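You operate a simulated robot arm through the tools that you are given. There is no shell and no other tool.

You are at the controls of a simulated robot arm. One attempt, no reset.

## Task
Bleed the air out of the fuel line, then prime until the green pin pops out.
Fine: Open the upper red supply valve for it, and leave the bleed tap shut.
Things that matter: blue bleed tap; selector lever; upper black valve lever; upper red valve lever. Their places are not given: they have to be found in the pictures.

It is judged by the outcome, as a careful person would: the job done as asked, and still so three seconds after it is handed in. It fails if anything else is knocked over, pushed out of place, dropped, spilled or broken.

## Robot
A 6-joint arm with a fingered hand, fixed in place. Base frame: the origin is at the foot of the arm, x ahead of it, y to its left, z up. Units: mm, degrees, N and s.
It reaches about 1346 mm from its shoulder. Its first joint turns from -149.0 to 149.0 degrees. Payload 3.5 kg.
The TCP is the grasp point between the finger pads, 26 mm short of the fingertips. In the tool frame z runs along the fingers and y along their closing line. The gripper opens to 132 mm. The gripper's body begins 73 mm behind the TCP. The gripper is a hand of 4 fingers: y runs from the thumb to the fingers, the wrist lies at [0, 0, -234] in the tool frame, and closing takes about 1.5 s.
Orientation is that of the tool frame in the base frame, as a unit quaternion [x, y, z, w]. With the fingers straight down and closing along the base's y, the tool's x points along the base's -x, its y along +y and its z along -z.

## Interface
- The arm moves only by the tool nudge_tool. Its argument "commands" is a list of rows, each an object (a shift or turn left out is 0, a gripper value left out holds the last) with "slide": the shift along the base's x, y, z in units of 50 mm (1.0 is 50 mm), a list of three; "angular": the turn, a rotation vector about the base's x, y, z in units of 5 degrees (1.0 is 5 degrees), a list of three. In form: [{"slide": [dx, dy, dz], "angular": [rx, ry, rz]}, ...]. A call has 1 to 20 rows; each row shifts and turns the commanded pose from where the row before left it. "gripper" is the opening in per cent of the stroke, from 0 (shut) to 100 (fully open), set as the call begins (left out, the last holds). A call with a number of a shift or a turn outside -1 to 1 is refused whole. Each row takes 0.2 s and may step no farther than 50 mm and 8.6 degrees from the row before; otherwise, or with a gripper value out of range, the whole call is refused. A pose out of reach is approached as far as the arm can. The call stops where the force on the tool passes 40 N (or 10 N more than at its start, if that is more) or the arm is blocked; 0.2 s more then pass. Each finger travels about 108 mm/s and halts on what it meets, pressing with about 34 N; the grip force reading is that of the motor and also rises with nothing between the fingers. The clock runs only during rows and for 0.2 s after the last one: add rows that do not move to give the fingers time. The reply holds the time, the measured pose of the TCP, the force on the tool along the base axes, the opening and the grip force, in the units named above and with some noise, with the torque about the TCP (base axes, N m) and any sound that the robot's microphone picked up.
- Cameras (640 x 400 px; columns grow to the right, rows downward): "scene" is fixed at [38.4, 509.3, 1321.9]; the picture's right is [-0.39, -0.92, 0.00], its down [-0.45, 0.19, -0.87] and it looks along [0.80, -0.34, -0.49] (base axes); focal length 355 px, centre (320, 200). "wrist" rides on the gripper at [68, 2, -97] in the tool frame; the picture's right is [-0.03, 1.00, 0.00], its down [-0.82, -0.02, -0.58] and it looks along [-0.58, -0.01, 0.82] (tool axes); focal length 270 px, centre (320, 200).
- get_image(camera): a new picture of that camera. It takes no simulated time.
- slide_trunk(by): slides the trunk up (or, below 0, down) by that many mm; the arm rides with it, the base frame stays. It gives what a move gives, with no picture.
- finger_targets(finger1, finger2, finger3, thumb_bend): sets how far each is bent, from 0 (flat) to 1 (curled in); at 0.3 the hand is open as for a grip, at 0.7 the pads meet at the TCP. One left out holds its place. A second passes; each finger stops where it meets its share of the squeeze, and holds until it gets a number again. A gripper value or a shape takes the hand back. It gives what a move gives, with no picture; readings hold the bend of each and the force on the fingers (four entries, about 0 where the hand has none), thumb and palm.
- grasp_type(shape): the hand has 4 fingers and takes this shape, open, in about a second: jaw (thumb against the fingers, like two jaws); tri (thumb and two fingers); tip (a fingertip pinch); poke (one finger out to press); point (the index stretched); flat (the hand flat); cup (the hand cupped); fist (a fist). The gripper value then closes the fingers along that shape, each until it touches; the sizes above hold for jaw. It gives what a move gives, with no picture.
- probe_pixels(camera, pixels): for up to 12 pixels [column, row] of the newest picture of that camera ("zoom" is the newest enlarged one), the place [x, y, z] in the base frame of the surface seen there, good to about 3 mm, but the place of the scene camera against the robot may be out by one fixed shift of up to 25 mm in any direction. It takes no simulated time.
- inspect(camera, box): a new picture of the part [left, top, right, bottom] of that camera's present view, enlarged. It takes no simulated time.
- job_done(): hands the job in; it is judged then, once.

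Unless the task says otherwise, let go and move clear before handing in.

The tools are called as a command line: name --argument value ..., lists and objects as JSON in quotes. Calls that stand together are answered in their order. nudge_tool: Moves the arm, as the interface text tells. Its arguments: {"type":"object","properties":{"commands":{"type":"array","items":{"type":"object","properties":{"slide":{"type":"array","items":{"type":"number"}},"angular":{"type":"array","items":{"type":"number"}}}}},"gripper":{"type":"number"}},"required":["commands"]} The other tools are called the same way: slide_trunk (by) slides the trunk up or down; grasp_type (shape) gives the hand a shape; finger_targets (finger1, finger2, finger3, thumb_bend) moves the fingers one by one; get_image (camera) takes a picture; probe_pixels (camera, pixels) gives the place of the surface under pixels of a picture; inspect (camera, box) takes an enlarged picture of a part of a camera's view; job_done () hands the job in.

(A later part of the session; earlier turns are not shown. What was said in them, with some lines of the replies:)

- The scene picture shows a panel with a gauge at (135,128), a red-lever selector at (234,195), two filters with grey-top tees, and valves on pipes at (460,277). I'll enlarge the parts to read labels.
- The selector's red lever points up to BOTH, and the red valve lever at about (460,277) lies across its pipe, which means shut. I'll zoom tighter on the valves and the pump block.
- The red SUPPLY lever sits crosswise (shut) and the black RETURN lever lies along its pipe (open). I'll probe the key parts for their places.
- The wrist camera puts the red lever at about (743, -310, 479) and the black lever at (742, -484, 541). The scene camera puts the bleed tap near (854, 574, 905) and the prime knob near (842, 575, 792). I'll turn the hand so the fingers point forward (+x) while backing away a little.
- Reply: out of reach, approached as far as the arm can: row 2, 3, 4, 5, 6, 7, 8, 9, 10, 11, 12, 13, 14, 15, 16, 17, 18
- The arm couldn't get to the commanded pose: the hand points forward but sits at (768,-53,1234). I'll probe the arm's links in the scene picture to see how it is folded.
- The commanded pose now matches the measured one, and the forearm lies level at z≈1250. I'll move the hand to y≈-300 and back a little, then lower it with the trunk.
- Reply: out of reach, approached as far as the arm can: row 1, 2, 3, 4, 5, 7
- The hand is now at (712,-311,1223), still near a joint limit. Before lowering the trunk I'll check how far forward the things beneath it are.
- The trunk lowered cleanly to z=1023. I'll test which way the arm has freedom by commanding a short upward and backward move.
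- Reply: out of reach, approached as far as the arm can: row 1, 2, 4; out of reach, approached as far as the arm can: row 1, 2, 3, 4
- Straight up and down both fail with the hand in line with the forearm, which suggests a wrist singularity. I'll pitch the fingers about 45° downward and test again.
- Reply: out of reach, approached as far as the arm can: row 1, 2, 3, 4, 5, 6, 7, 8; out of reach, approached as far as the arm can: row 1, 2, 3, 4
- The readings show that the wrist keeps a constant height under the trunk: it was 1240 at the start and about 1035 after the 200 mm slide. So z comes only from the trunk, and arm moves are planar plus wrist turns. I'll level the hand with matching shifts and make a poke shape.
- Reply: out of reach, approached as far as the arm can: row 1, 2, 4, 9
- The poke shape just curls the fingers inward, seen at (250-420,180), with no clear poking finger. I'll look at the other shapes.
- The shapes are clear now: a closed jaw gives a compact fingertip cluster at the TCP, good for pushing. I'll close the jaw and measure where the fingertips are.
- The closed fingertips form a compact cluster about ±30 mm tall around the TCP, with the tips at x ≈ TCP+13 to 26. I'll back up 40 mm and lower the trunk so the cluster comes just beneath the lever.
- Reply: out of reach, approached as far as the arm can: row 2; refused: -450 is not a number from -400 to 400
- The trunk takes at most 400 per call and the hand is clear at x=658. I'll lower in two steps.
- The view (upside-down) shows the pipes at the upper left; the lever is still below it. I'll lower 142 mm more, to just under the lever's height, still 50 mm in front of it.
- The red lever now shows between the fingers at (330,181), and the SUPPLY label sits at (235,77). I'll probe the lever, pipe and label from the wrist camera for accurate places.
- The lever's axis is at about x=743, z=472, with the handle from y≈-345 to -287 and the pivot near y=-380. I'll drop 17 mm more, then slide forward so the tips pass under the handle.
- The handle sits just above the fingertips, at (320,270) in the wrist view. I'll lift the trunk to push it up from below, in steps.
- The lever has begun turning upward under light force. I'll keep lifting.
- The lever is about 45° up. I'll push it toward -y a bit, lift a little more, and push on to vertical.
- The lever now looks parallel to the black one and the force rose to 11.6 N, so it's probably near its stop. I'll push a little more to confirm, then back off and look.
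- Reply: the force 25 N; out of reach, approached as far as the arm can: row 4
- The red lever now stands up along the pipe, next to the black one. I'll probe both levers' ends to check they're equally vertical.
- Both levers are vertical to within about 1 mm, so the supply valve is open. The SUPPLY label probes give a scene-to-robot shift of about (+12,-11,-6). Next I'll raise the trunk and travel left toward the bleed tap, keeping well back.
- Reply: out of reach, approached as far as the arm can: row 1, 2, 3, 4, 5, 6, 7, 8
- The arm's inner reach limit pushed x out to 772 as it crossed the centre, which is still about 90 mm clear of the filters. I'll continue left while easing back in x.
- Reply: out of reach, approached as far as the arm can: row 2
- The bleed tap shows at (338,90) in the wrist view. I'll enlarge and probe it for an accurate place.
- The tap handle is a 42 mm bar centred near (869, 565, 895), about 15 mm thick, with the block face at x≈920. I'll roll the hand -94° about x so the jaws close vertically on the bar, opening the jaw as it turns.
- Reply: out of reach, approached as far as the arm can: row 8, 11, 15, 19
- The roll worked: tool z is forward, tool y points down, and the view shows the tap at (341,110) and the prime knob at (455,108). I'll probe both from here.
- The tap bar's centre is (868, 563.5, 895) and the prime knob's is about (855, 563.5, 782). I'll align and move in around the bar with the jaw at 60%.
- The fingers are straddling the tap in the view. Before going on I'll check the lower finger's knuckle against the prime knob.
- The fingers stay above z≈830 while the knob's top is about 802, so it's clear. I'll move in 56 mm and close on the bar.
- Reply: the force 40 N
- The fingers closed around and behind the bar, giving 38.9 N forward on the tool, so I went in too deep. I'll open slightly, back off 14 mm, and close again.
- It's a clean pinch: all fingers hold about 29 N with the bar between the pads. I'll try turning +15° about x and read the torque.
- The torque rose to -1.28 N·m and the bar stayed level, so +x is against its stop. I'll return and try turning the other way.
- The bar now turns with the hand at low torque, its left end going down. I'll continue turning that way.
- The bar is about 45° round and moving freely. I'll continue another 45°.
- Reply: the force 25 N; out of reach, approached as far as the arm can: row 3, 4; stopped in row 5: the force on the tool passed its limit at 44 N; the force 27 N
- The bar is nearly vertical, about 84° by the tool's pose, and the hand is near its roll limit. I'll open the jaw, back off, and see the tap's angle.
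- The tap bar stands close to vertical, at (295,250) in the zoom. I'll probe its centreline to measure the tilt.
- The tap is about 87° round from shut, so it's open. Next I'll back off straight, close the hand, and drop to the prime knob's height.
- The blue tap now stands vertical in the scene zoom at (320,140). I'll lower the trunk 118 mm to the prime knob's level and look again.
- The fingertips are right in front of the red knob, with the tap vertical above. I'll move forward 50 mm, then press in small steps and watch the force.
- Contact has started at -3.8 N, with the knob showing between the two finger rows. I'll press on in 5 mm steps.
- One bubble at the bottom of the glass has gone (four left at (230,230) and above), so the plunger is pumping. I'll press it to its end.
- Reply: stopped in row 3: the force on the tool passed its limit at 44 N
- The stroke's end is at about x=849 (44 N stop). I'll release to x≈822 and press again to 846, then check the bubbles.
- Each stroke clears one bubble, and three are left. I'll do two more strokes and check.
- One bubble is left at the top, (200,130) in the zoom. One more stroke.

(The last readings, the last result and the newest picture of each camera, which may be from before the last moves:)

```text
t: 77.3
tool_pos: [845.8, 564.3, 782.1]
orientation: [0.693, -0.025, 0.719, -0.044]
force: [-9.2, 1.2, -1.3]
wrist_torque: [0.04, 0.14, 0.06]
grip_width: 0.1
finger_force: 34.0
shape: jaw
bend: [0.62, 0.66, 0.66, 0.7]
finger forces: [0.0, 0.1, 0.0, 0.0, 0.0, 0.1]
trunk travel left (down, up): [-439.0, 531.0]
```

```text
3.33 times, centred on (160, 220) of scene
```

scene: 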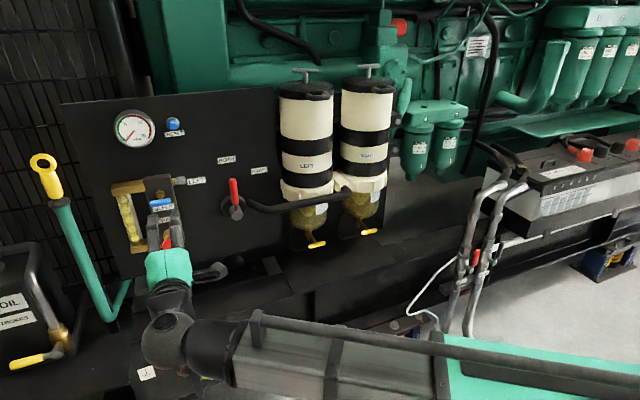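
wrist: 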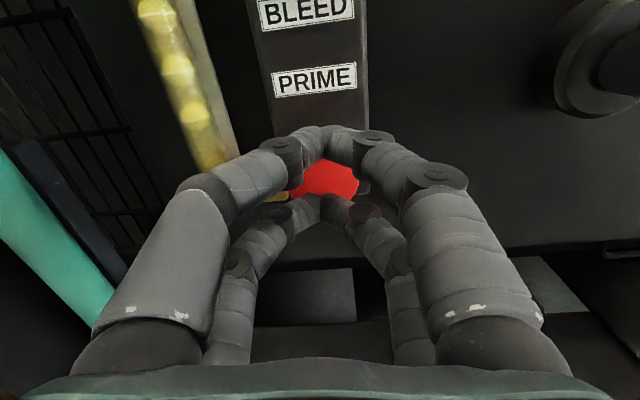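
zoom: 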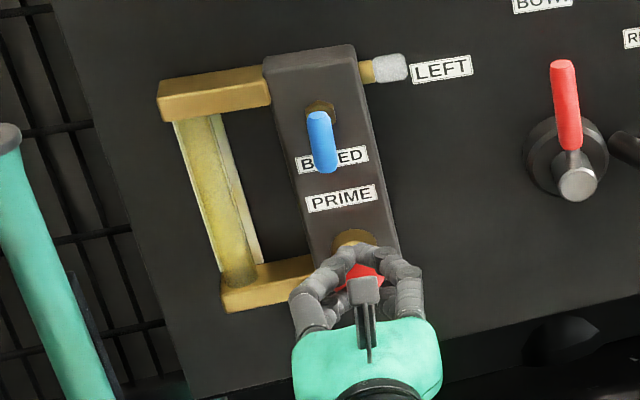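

The sight glass is clear of bubbles. Now I'll shut the bleed tap: back off, raise to its height, and open the jaw.

nudge_tool --commands '[{"slide": [-0.6, 0, 0]}, {"slide": [-0.6, 0, 0]}, {"slide": [-0.6, 0, 0]}, {}]'

slide_trunk --by 114

nudge_tool --commands '[{}, {}, {}, {}]' --gripper 40

get_image --camera "wrist"

inspect --camera "scene" --box '[100, 160, 220, 280]'

```text
t: 78.3
tool_pos: [757.2, 561.6, 782.0]
orientation: [0.693, -0.026, 0.719, -0.044]
force: [0.1, 0.0, 0.2]
wrist_torque: [0.0, 0.0, 0.0]
grip_width: 0.1
finger_force: 34.1
shape: jaw
bend: [0.62, 0.66, 0.66, 0.7]
finger forces: [0.1, 0.0, 0.0, 0.0, 0.1, 0.0]
trunk travel left (down, up): [-439.0, 531.0]
```

```text
t: 79.8
tool_pos: [755.6, 561.4, 895.3]
orientation: [0.693, -0.026, 0.719, -0.043]
force: [0.9, 0.2, -0.9]
wrist_torque: [0.02, -0.01, -0.01]
grip_width: 0.0
finger_force: 33.9
shape: jaw
bend: [0.62, 0.66, 0.66, 0.7]
finger forces: [0.1, 0.0, 0.0, 0.1, 0.0, 0.1]
trunk travel left (down, up): [-553.0, 417.0]
```

```text
t: 80.8
tool_pos: [757.3, 561.6, 896.2]
orientation: [0.693, -0.026, 0.719, -0.044]
force: [-0.2, -0.2, 0.3]
wrist_torque: [0.02, 0.02, -0.01]
grip_width: 52.4
finger_force: 0.0
shape: jaw
bend: [0.73, 0.73, 0.73, 0.7]
finger forces: [0.0, 0.0, 0.0, 0.1, 0.1, 0.0]
trunk travel left (down, up): [-553.0, 417.0]
```

```text
taken
```

wrist: 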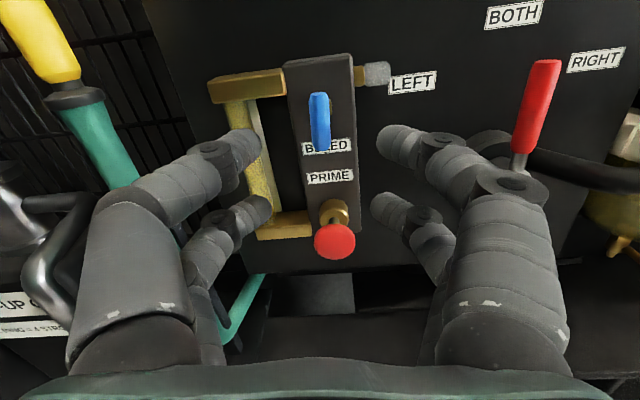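

```text
3.33 times, centred on (160, 220) of scene
```

zoom: 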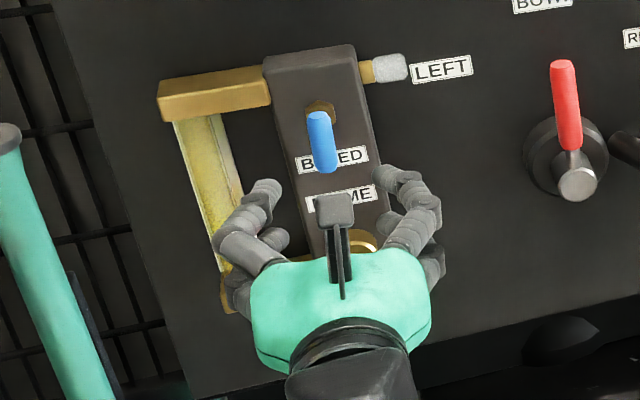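

The fingers straddle the vertical tap with room on both sides. I'll move in to x=851 and close.

nudge_tool --commands '[{"slide": [0.64, 0.04, 0]}, {"slide": [0.64, 0, 0]}, {"slide": [0.6, 0, 0]}, {}]'

nudge_tool --commands '[{}, {}, {}, {}, {}, {}]' --gripper 0

inspect --camera "wrist" --box '[200, 80, 440, 280]'

```text
t: 81.8
tool_pos: [852.6, 562.6, 896.8]
orientation: [0.693, -0.026, 0.719, -0.043]
force: [0.0, 0.4, -0.4]
wrist_torque: [0.01, 0.01, 0.0]
grip_width: 52.3
finger_force: 0.0
shape: jaw
bend: [0.73, 0.73, 0.73, 0.7]
finger forces: [0.0, 0.0, 0.0, 0.1, 0.0, 0.0]
trunk travel left (down, up): [-553.0, 417.0]
```

```text
t: 83.2
tool_pos: [852.8, 561.9, 896.2]
orientation: [0.693, -0.025, 0.719, -0.044]
force: [0.6, 0.6, 0.5]
wrist_torque: [0.05, -0.12, 0.04]
grip_width: 9.8
finger_force: 33.9
shape: jaw
bend: [0.71, 0.71, 0.72, 0.7]
finger forces: [29.7, 29.1, 29.7, 0.0, 30.1, 0.0]
trunk travel left (down, up): [-553.0, 417.0]
```

```text
2.00 times, centred on (320, 180) of wrist
```

zoom: 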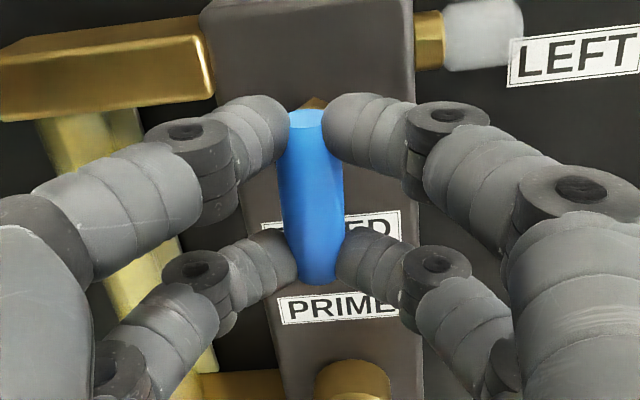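

Good grip at 29 N on each finger. I'll turn the tap back with positive x rotation in batches.

nudge_tool --commands '[{"angular": [1, 0, 0]}, {"angular": [1, 0, 0]}, {"angular": [1, 0, 0]}, {"angular": [1, 0, 0]}, {"angular": [1, 0, 0]}, {"angular": [1, 0, 0]}, {}]'

nudge_tool --commands '[{"angular": [1, 0, 0]}, {"angular": [1, 0, 0]}, {"angular": [1, 0, 0]}, {"angular": [1, 0, 0]}, {"angular": [1, 0, 0]}, {"angular": [1, 0, 0]}, {}]'

get_image --camera "wrist"

```text
t: 84.8
tool_pos: [851.5, 562.3, 895.8]
orientation: [0.66, -0.212, 0.686, -0.221]
force: [2.6, -9.1, -16.5]
wrist_torque: [-0.04, 0.25, -0.31]
grip_width: 9.1
finger_force: 34.1
shape: jaw
bend: [0.7, 0.71, 0.72, 0.7]
finger forces: [36.2, 36.1, 27.1, 0.1, 27.3, 0.1]
trunk travel left (down, up): [-553.0, 417.0]
```

```text
t: 86.4
tool_pos: [852.7, 563.9, 895.4]
orientation: [0.579, -0.383, 0.608, -0.385]
force: [2.4, -9.5, -16.4]
wrist_torque: [-0.05, 0.32, -0.3]
grip_width: 8.9
finger_force: 33.8
shape: jaw
bend: [0.7, 0.71, 0.72, 0.7]
finger forces: [37.2, 36.5, 26.9, 0.0, 26.0, 0.0]
trunk travel left (down, up): [-553.0, 417.0]
```

```text
taken
```

wrist: 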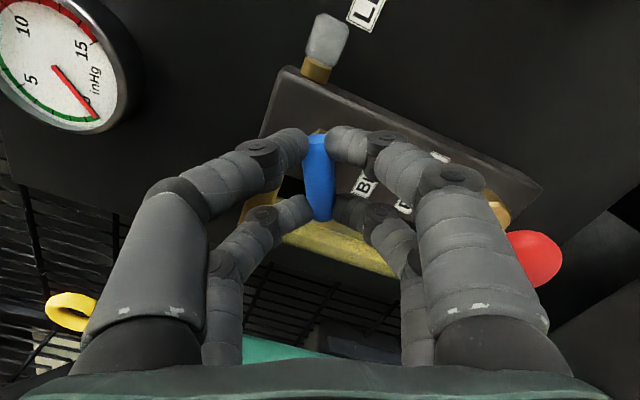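

The tap turns with the hand at low torque. About 25–30° are left, so I'll go on to its stop.

nudge_tool --commands '[{"angular": [1, 0, 0]}, {"angular": [1, 0, 0]}, {"angular": [1, 0, 0]}, {"angular": [1, 0, 0]}, {"angular": [1, 0, 0]}, {}]'

nudge_tool --commands '[{"angular": [1, 0, 0]}, {"angular": [1, 0, 0]}, {}]'

get_image --camera "wrist"

```text
t: 87.8
tool_pos: [851.2, 563.9, 894.0]
orientation: [0.482, -0.505, 0.512, -0.501]
force: [9.8, -4.5, -2.2]
wrist_torque: [0.01, 0.14, -0.16]
grip_width: 8.8
finger_force: 34.1
shape: jaw
bend: [0.7, 0.71, 0.71, 0.7]
finger forces: [31.3, 30.6, 29.0, 0.0, 27.3, 0.0]
trunk travel left (down, up): [-553.0, 417.0]
```

```text
t: 88.6
tool_pos: [851.4, 562.4, 892.8]
orientation: [-0.435, 0.547, -0.467, 0.542]
force: [9.8, -6.1, 1.4]
wrist_torque: [-0.78, -0.01, -0.23]
grip_width: 9.7
finger_force: 34.0
shape: jaw
bend: [0.71, 0.71, 0.71, 0.7]
finger forces: [22.4, 38.3, 25.0, 0.0, 38.4, 0.1]
out of reach, approached as far as the arm can: row 2
trunk travel left (down, up): [-553.0, 417.0]
```

```text
taken
```

wrist: 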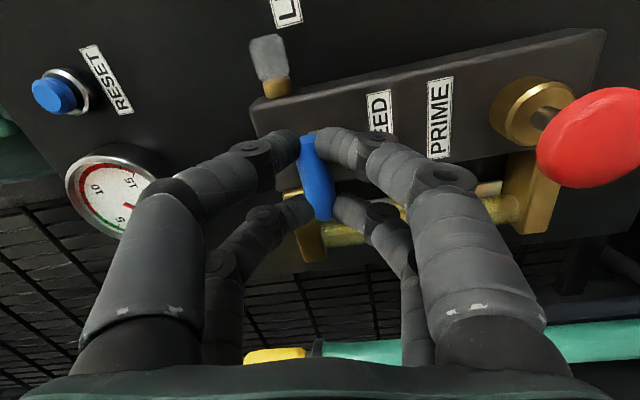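

The torque reached -0.78 N·m at the stop, so the tap is shut. I'll open the jaw, back off, and check it.

nudge_tool --commands '[{}, {}, {}, {}]' --gripper 40

nudge_tool --commands '[{"slide": [-0.5, 0, 0]}, {"slide": [-0.7, 0, 0]}, {"slide": [-0.7, 0, 0]}, {}]'

nudge_tool --commands '[{}, {}, {}, {}, {}, {}]' --gripper 0

slide_trunk --by -111

inspect --camera "scene" --box '[100, 160, 220, 280]'

get_image --camera "wrist"

```text
t: 89.6
tool_pos: [849.7, 564.2, 893.6]
orientation: [-0.435, 0.547, -0.466, 0.542]
force: [-0.3, -0.9, 0.1]
wrist_torque: [0.0, -0.01, -0.01]
grip_width: 52.5
finger_force: 0.0
shape: jaw
bend: [0.73, 0.73, 0.73, 0.7]
finger forces: [0.0, 0.0, 0.1, 0.0, 0.0, 0.0]
trunk travel left (down, up): [-553.0, 417.0]
```

```text
t: 90.6
tool_pos: [754.8, 561.2, 892.1]
orientation: [-0.436, 0.548, -0.467, 0.54]
force: [0.1, -0.1, -0.7]
wrist_torque: [-0.02, -0.01, -0.02]
grip_width: 52.5
finger_force: 0.1
shape: jaw
bend: [0.73, 0.73, 0.73, 0.7]
finger forces: [0.1, 0.0, 0.1, 0.0, 0.0, 0.1]
trunk travel left (down, up): [-553.0, 417.0]
```

```text
t: 92.0
tool_pos: [755.6, 561.6, 892.1]
orientation: [-0.436, 0.547, -0.467, 0.541]
force: [-0.2, -0.2, -0.4]
wrist_torque: [-0.01, 0.03, 0.01]
grip_width: 0.3
finger_force: 33.9
shape: jaw
bend: [0.62, 0.63, 0.63, 0.7]
finger forces: [0.0, 0.0, 0.0, 0.0, 0.0, 0.0]
trunk travel left (down, up): [-553.0, 417.0]
```

```text
t: 93.4
tool_pos: [755.2, 561.0, 781.7]
orientation: [-0.436, 0.547, -0.466, 0.541]
force: [0.2, -0.8, 0.0]
wrist_torque: [0.03, 0.01, 0.05]
grip_width: 0.0
finger_force: 34.1
shape: jaw
bend: [0.62, 0.63, 0.63, 0.7]
finger forces: [0.1, 0.0, 0.0, 0.0, 0.0, 0.1]
trunk travel left (down, up): [-442.0, 528.0]
```

```text
3.33 times, centred on (160, 220) of scene
```

zoom: 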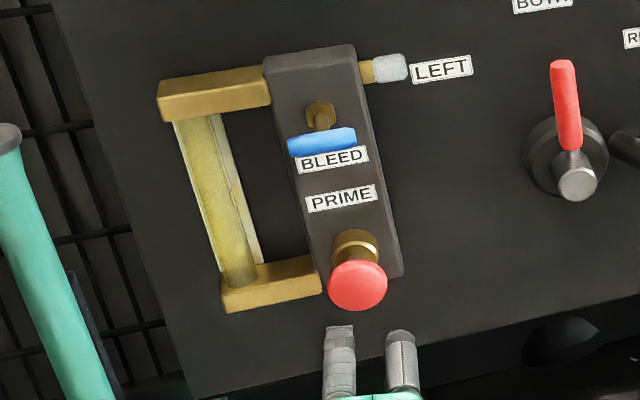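

```text
taken
```

wrist: 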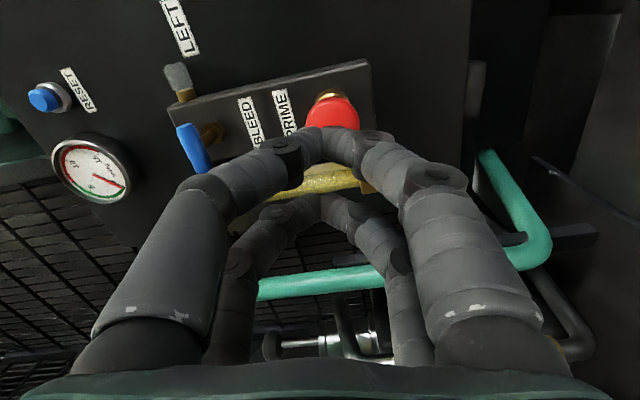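

The tap is level again over the BLEED label, as at the start, and the glass is clear. Now I'll prime with the tap shut: press the knob and watch the grey cap by LEFT for the green pin.

nudge_tool --commands '[{"slide": [0.5, 0.05, 0]}, {"slide": [0.5, 0, 0]}, {"slide": [0.3, 0, 0]}, {"slide": [0.2, 0, 0]}, {"slide": [0.1, 0, 0]}, {"slide": [0.1, 0, 0]}, {"slide": [0.1, 0, 0]}, {}]'

inspect --camera "scene" --box '[100, 160, 220, 280]'

get_image --camera "wrist"

```text
t: 95.2
tool_pos: [844.8, 563.8, 781.6]
orientation: [-0.436, 0.547, -0.467, 0.542]
force: [-7.4, 1.6, -0.1]
wrist_torque: [-0.01, 0.05, 0.1]
grip_width: 0.0
finger_force: 34.0
shape: jaw
bend: [0.63, 0.64, 0.63, 0.7]
finger forces: [0.0, 0.0, 0.0, 0.0, 0.0, 0.0]
trunk travel left (down, up): [-442.0, 528.0]
```

```text
3.33 times, centred on (160, 220) of scene
```

zoom: 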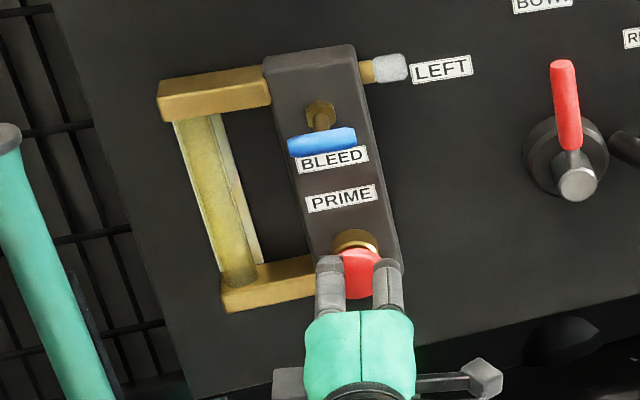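

```text
taken
```

wrist: 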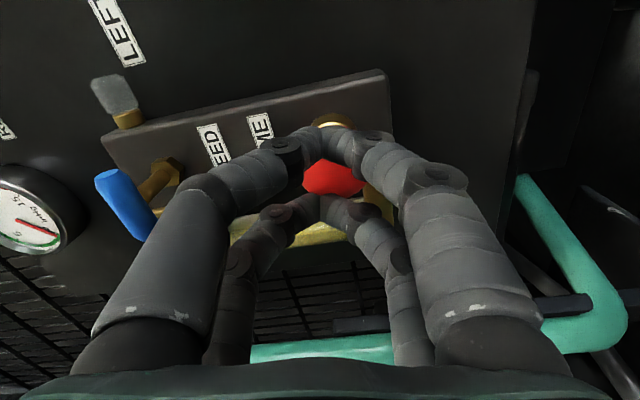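

The knob is pressed at 7.4 N. I'll press to the stroke's end and do another stroke, then check.

nudge_tool --commands '[{"slide": [0.06, 0, 0]}, {}, {"slide": [-0.26, 0, 0]}, {"slide": [-0.26, 0, 0]}, {}, {"slide": [0.26, 0, 0]}, {"slide": [0.14, 0, 0]}, {"slide": [0.12, 0, 0]}, {}]'

inspect --camera "scene" --box '[100, 160, 220, 280]'

```text
t: 97.2
tool_pos: [847.3, 563.6, 781.8]
orientation: [-0.436, 0.548, -0.466, 0.541]
force: [-8.9, -0.3, -2.7]
wrist_torque: [-0.02, 0.04, 0.1]
grip_width: 0.1
finger_force: 34.3
shape: jaw
bend: [0.63, 0.64, 0.63, 0.7]
finger forces: [0.0, 0.0, 0.1, 0.0, 0.1, 0.1]
trunk travel left (down, up): [-442.0, 528.0]
```

```text
3.33 times, centred on (160, 220) of scene
```

zoom: 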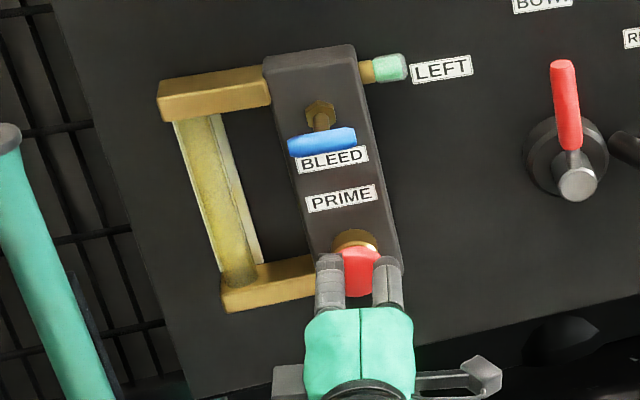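

The cap at (385,68) has turned greenish. I'll look more closely to see whether the pin is fully out.

inspect --camera "scene" --box '[160, 165, 210, 197]'

inspect --camera "wrist" --box '[60, 40, 220, 140]'

```text
12.50 times, centred on (185, 181) of scene
```

zoom: 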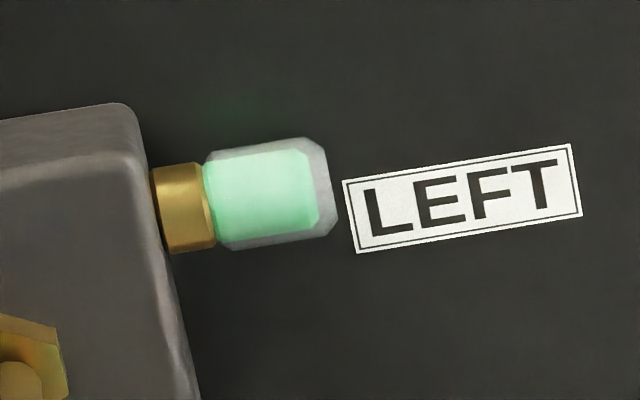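

```text
4.00 times, centred on (140, 90) of wrist
```

zoom: 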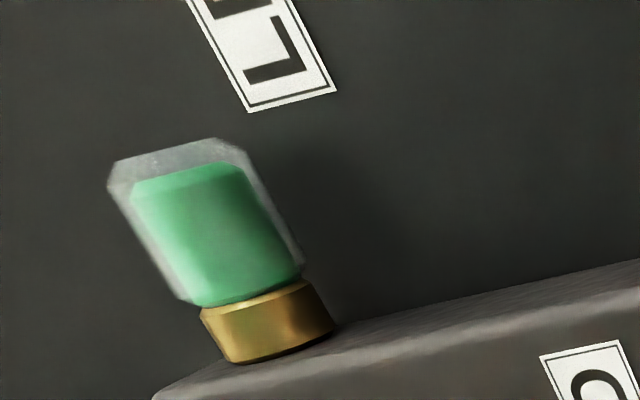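

The green pin now fills most of the clear cap, so it has popped out. I'll release the knob, back off clear and wait to see that it stays out.

nudge_tool --commands '[{"slide": [-0.5, 0, 0]}, {"slide": [-0.7, 0, 0]}, {"slide": [-0.8, 0, 0]}, {"slide": [-0.8, 0, 0]}, {}, {}, {}, {}, {}, {}, {}, {}, {}, {}]'

inspect --camera "scene" --box '[160, 165, 210, 197]'

get_image --camera "scene"

inspect --camera "scene" --box '[100, 160, 220, 280]'

inspect --camera "scene" --box '[440, 230, 520, 300]'

```text
t: 100.2
tool_pos: [706.6, 563.2, 780.1]
orientation: [-0.436, 0.549, -0.466, 0.54]
force: [-0.3, -1.4, 0.4]
wrist_torque: [0.01, -0.01, -0.02]
grip_width: 0.0
finger_force: 34.6
shape: jaw
bend: [0.63, 0.64, 0.63, 0.7]
finger forces: [0.1, 0.1, 0.0, 0.1, 0.1, 0.0]
trunk travel left (down, up): [-442.0, 528.0]
```

```text
12.50 times, centred on (185, 181) of scene
```

zoom: 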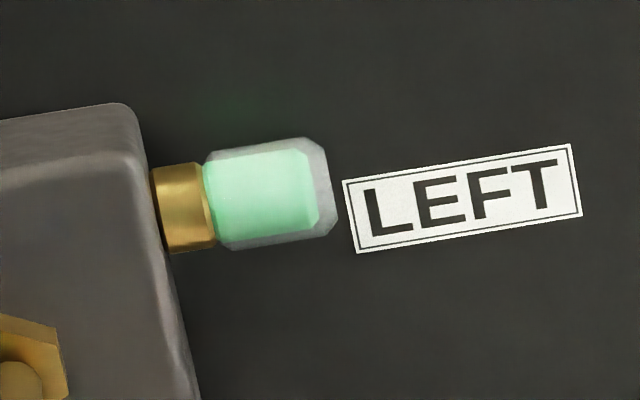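

```text
taken
```

scene: 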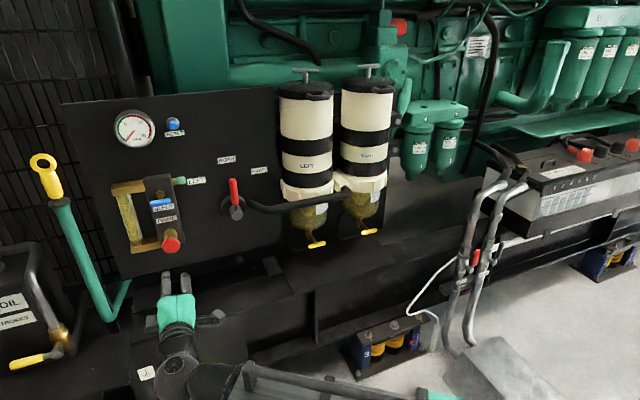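

```text
3.33 times, centred on (160, 220) of scene
```

zoom: 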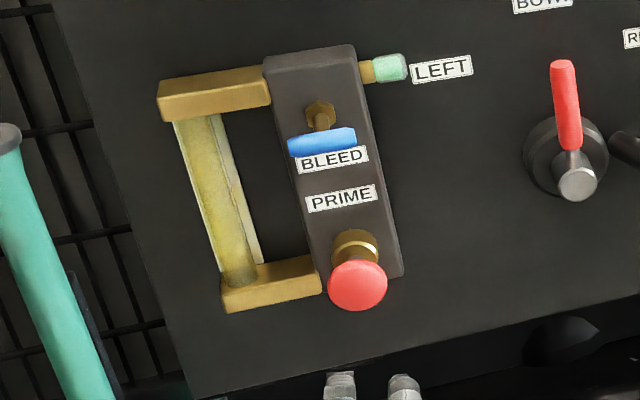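

```text
5.71 times, centred on (480, 265) of scene
```

zoom: 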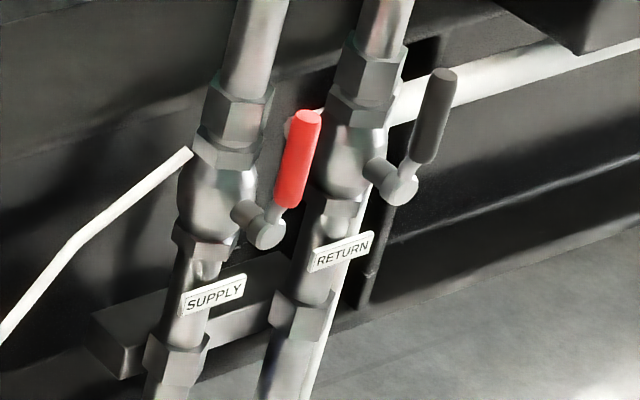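

After 2 s the pin is still out, the tap is level (shut), the glass is clear, the red supply lever is up along its pipe, and the black lever and selector are untouched. I'll wait a little longer and confirm before handing in.

nudge_tool --commands '[{}, {}, {}, {}, {}, {}, {}, {}, {}, {}, {}, {}, {}, {}, {}]'

inspect --camera "scene" --box '[100, 160, 220, 280]'

probe_pixels --camera "zoom" --pixels '[[295, 148], [320, 142], [350, 136]]'

```text
t: 103.4
tool_pos: [706.1, 562.9, 780.9]
orientation: [-0.437, 0.549, -0.465, 0.54]
force: [0.3, -0.9, 0.8]
wrist_torque: [-0.02, 0.03, -0.02]
grip_width: 0.1
finger_force: 33.8
shape: jaw
bend: [0.63, 0.64, 0.63, 0.7]
finger forces: [0.0, 0.0, 0.0, 0.0, 0.1, 0.0]
trunk travel left (down, up): [-442.0, 528.0]
```

```text
3.33 times, centred on (160, 220) of scene
```

zoom: 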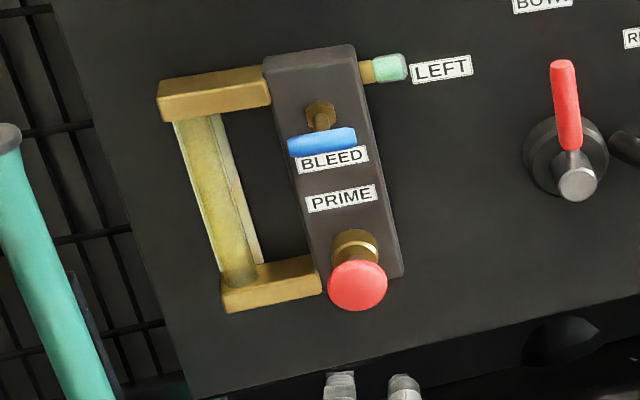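

```text
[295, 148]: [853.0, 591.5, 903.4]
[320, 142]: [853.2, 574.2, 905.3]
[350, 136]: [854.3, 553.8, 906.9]
```

The pin is still out after 5 s. The tap probe hints at a slight tilt, so I'll compare it with the starting picture in the same zoom.

inspect --camera "scene" --box '[105, 165, 205, 260]'

probe_pixels --camera "zoom" --pixels '[[310, 162], [345, 158], [380, 152], [310, 152], [310, 172], [380, 142], [380, 162]]'

inspect --camera "scene" --box '[140, 185, 190, 217]'

```text
4.21 times, centred on (155, 212) of scene
```

zoom: 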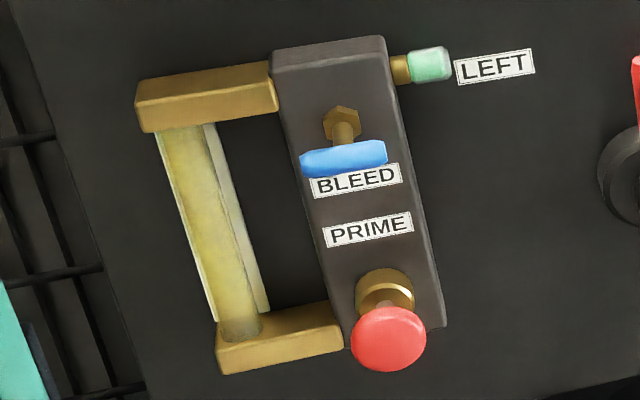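

```text
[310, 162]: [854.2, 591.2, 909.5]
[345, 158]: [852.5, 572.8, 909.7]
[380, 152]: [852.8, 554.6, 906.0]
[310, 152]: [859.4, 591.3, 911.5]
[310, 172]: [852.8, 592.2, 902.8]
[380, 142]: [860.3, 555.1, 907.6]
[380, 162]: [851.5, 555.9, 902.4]
```

```text
12.50 times, centred on (165, 201) of scene
```

zoom: 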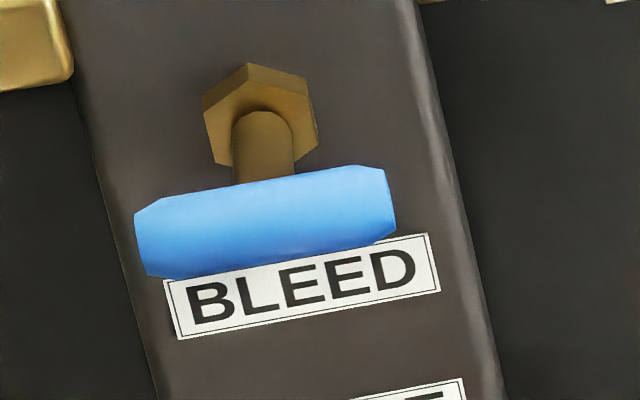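

The tap matches the starting picture pixel for pixel, at (302–388, 140–175), and lies parallel to its BLEED label, so it's fully shut. The pin is out, the supply valve is open, the air is cleared and the hand is clear, so I'm handing in.

job_done

```text
The job is handed in.
```

The fuel line is bled and primed: the sight glass has no bubbles left, and the green pin has popped out. It was still out about five seconds after I released the prime knob, and I then handed the job in.

- **Red supply valve:** I turned the lever up along its pipe, so the valve is open. It stands parallel to the black return lever.
- **Bleed tap:** I opened it, cleared all five bubbles with one prime stroke each, then turned it shut until it hit its stop. It sits exactly where it was in the starting picture.
- **Priming:** with the tap shut, two strokes brought the pin out.
- **Left alone:** I did not touch the black return valve, which was already open, or the selector, which is still on BOTH. The pictures show nothing else moved, and the hand is clear of the panel.
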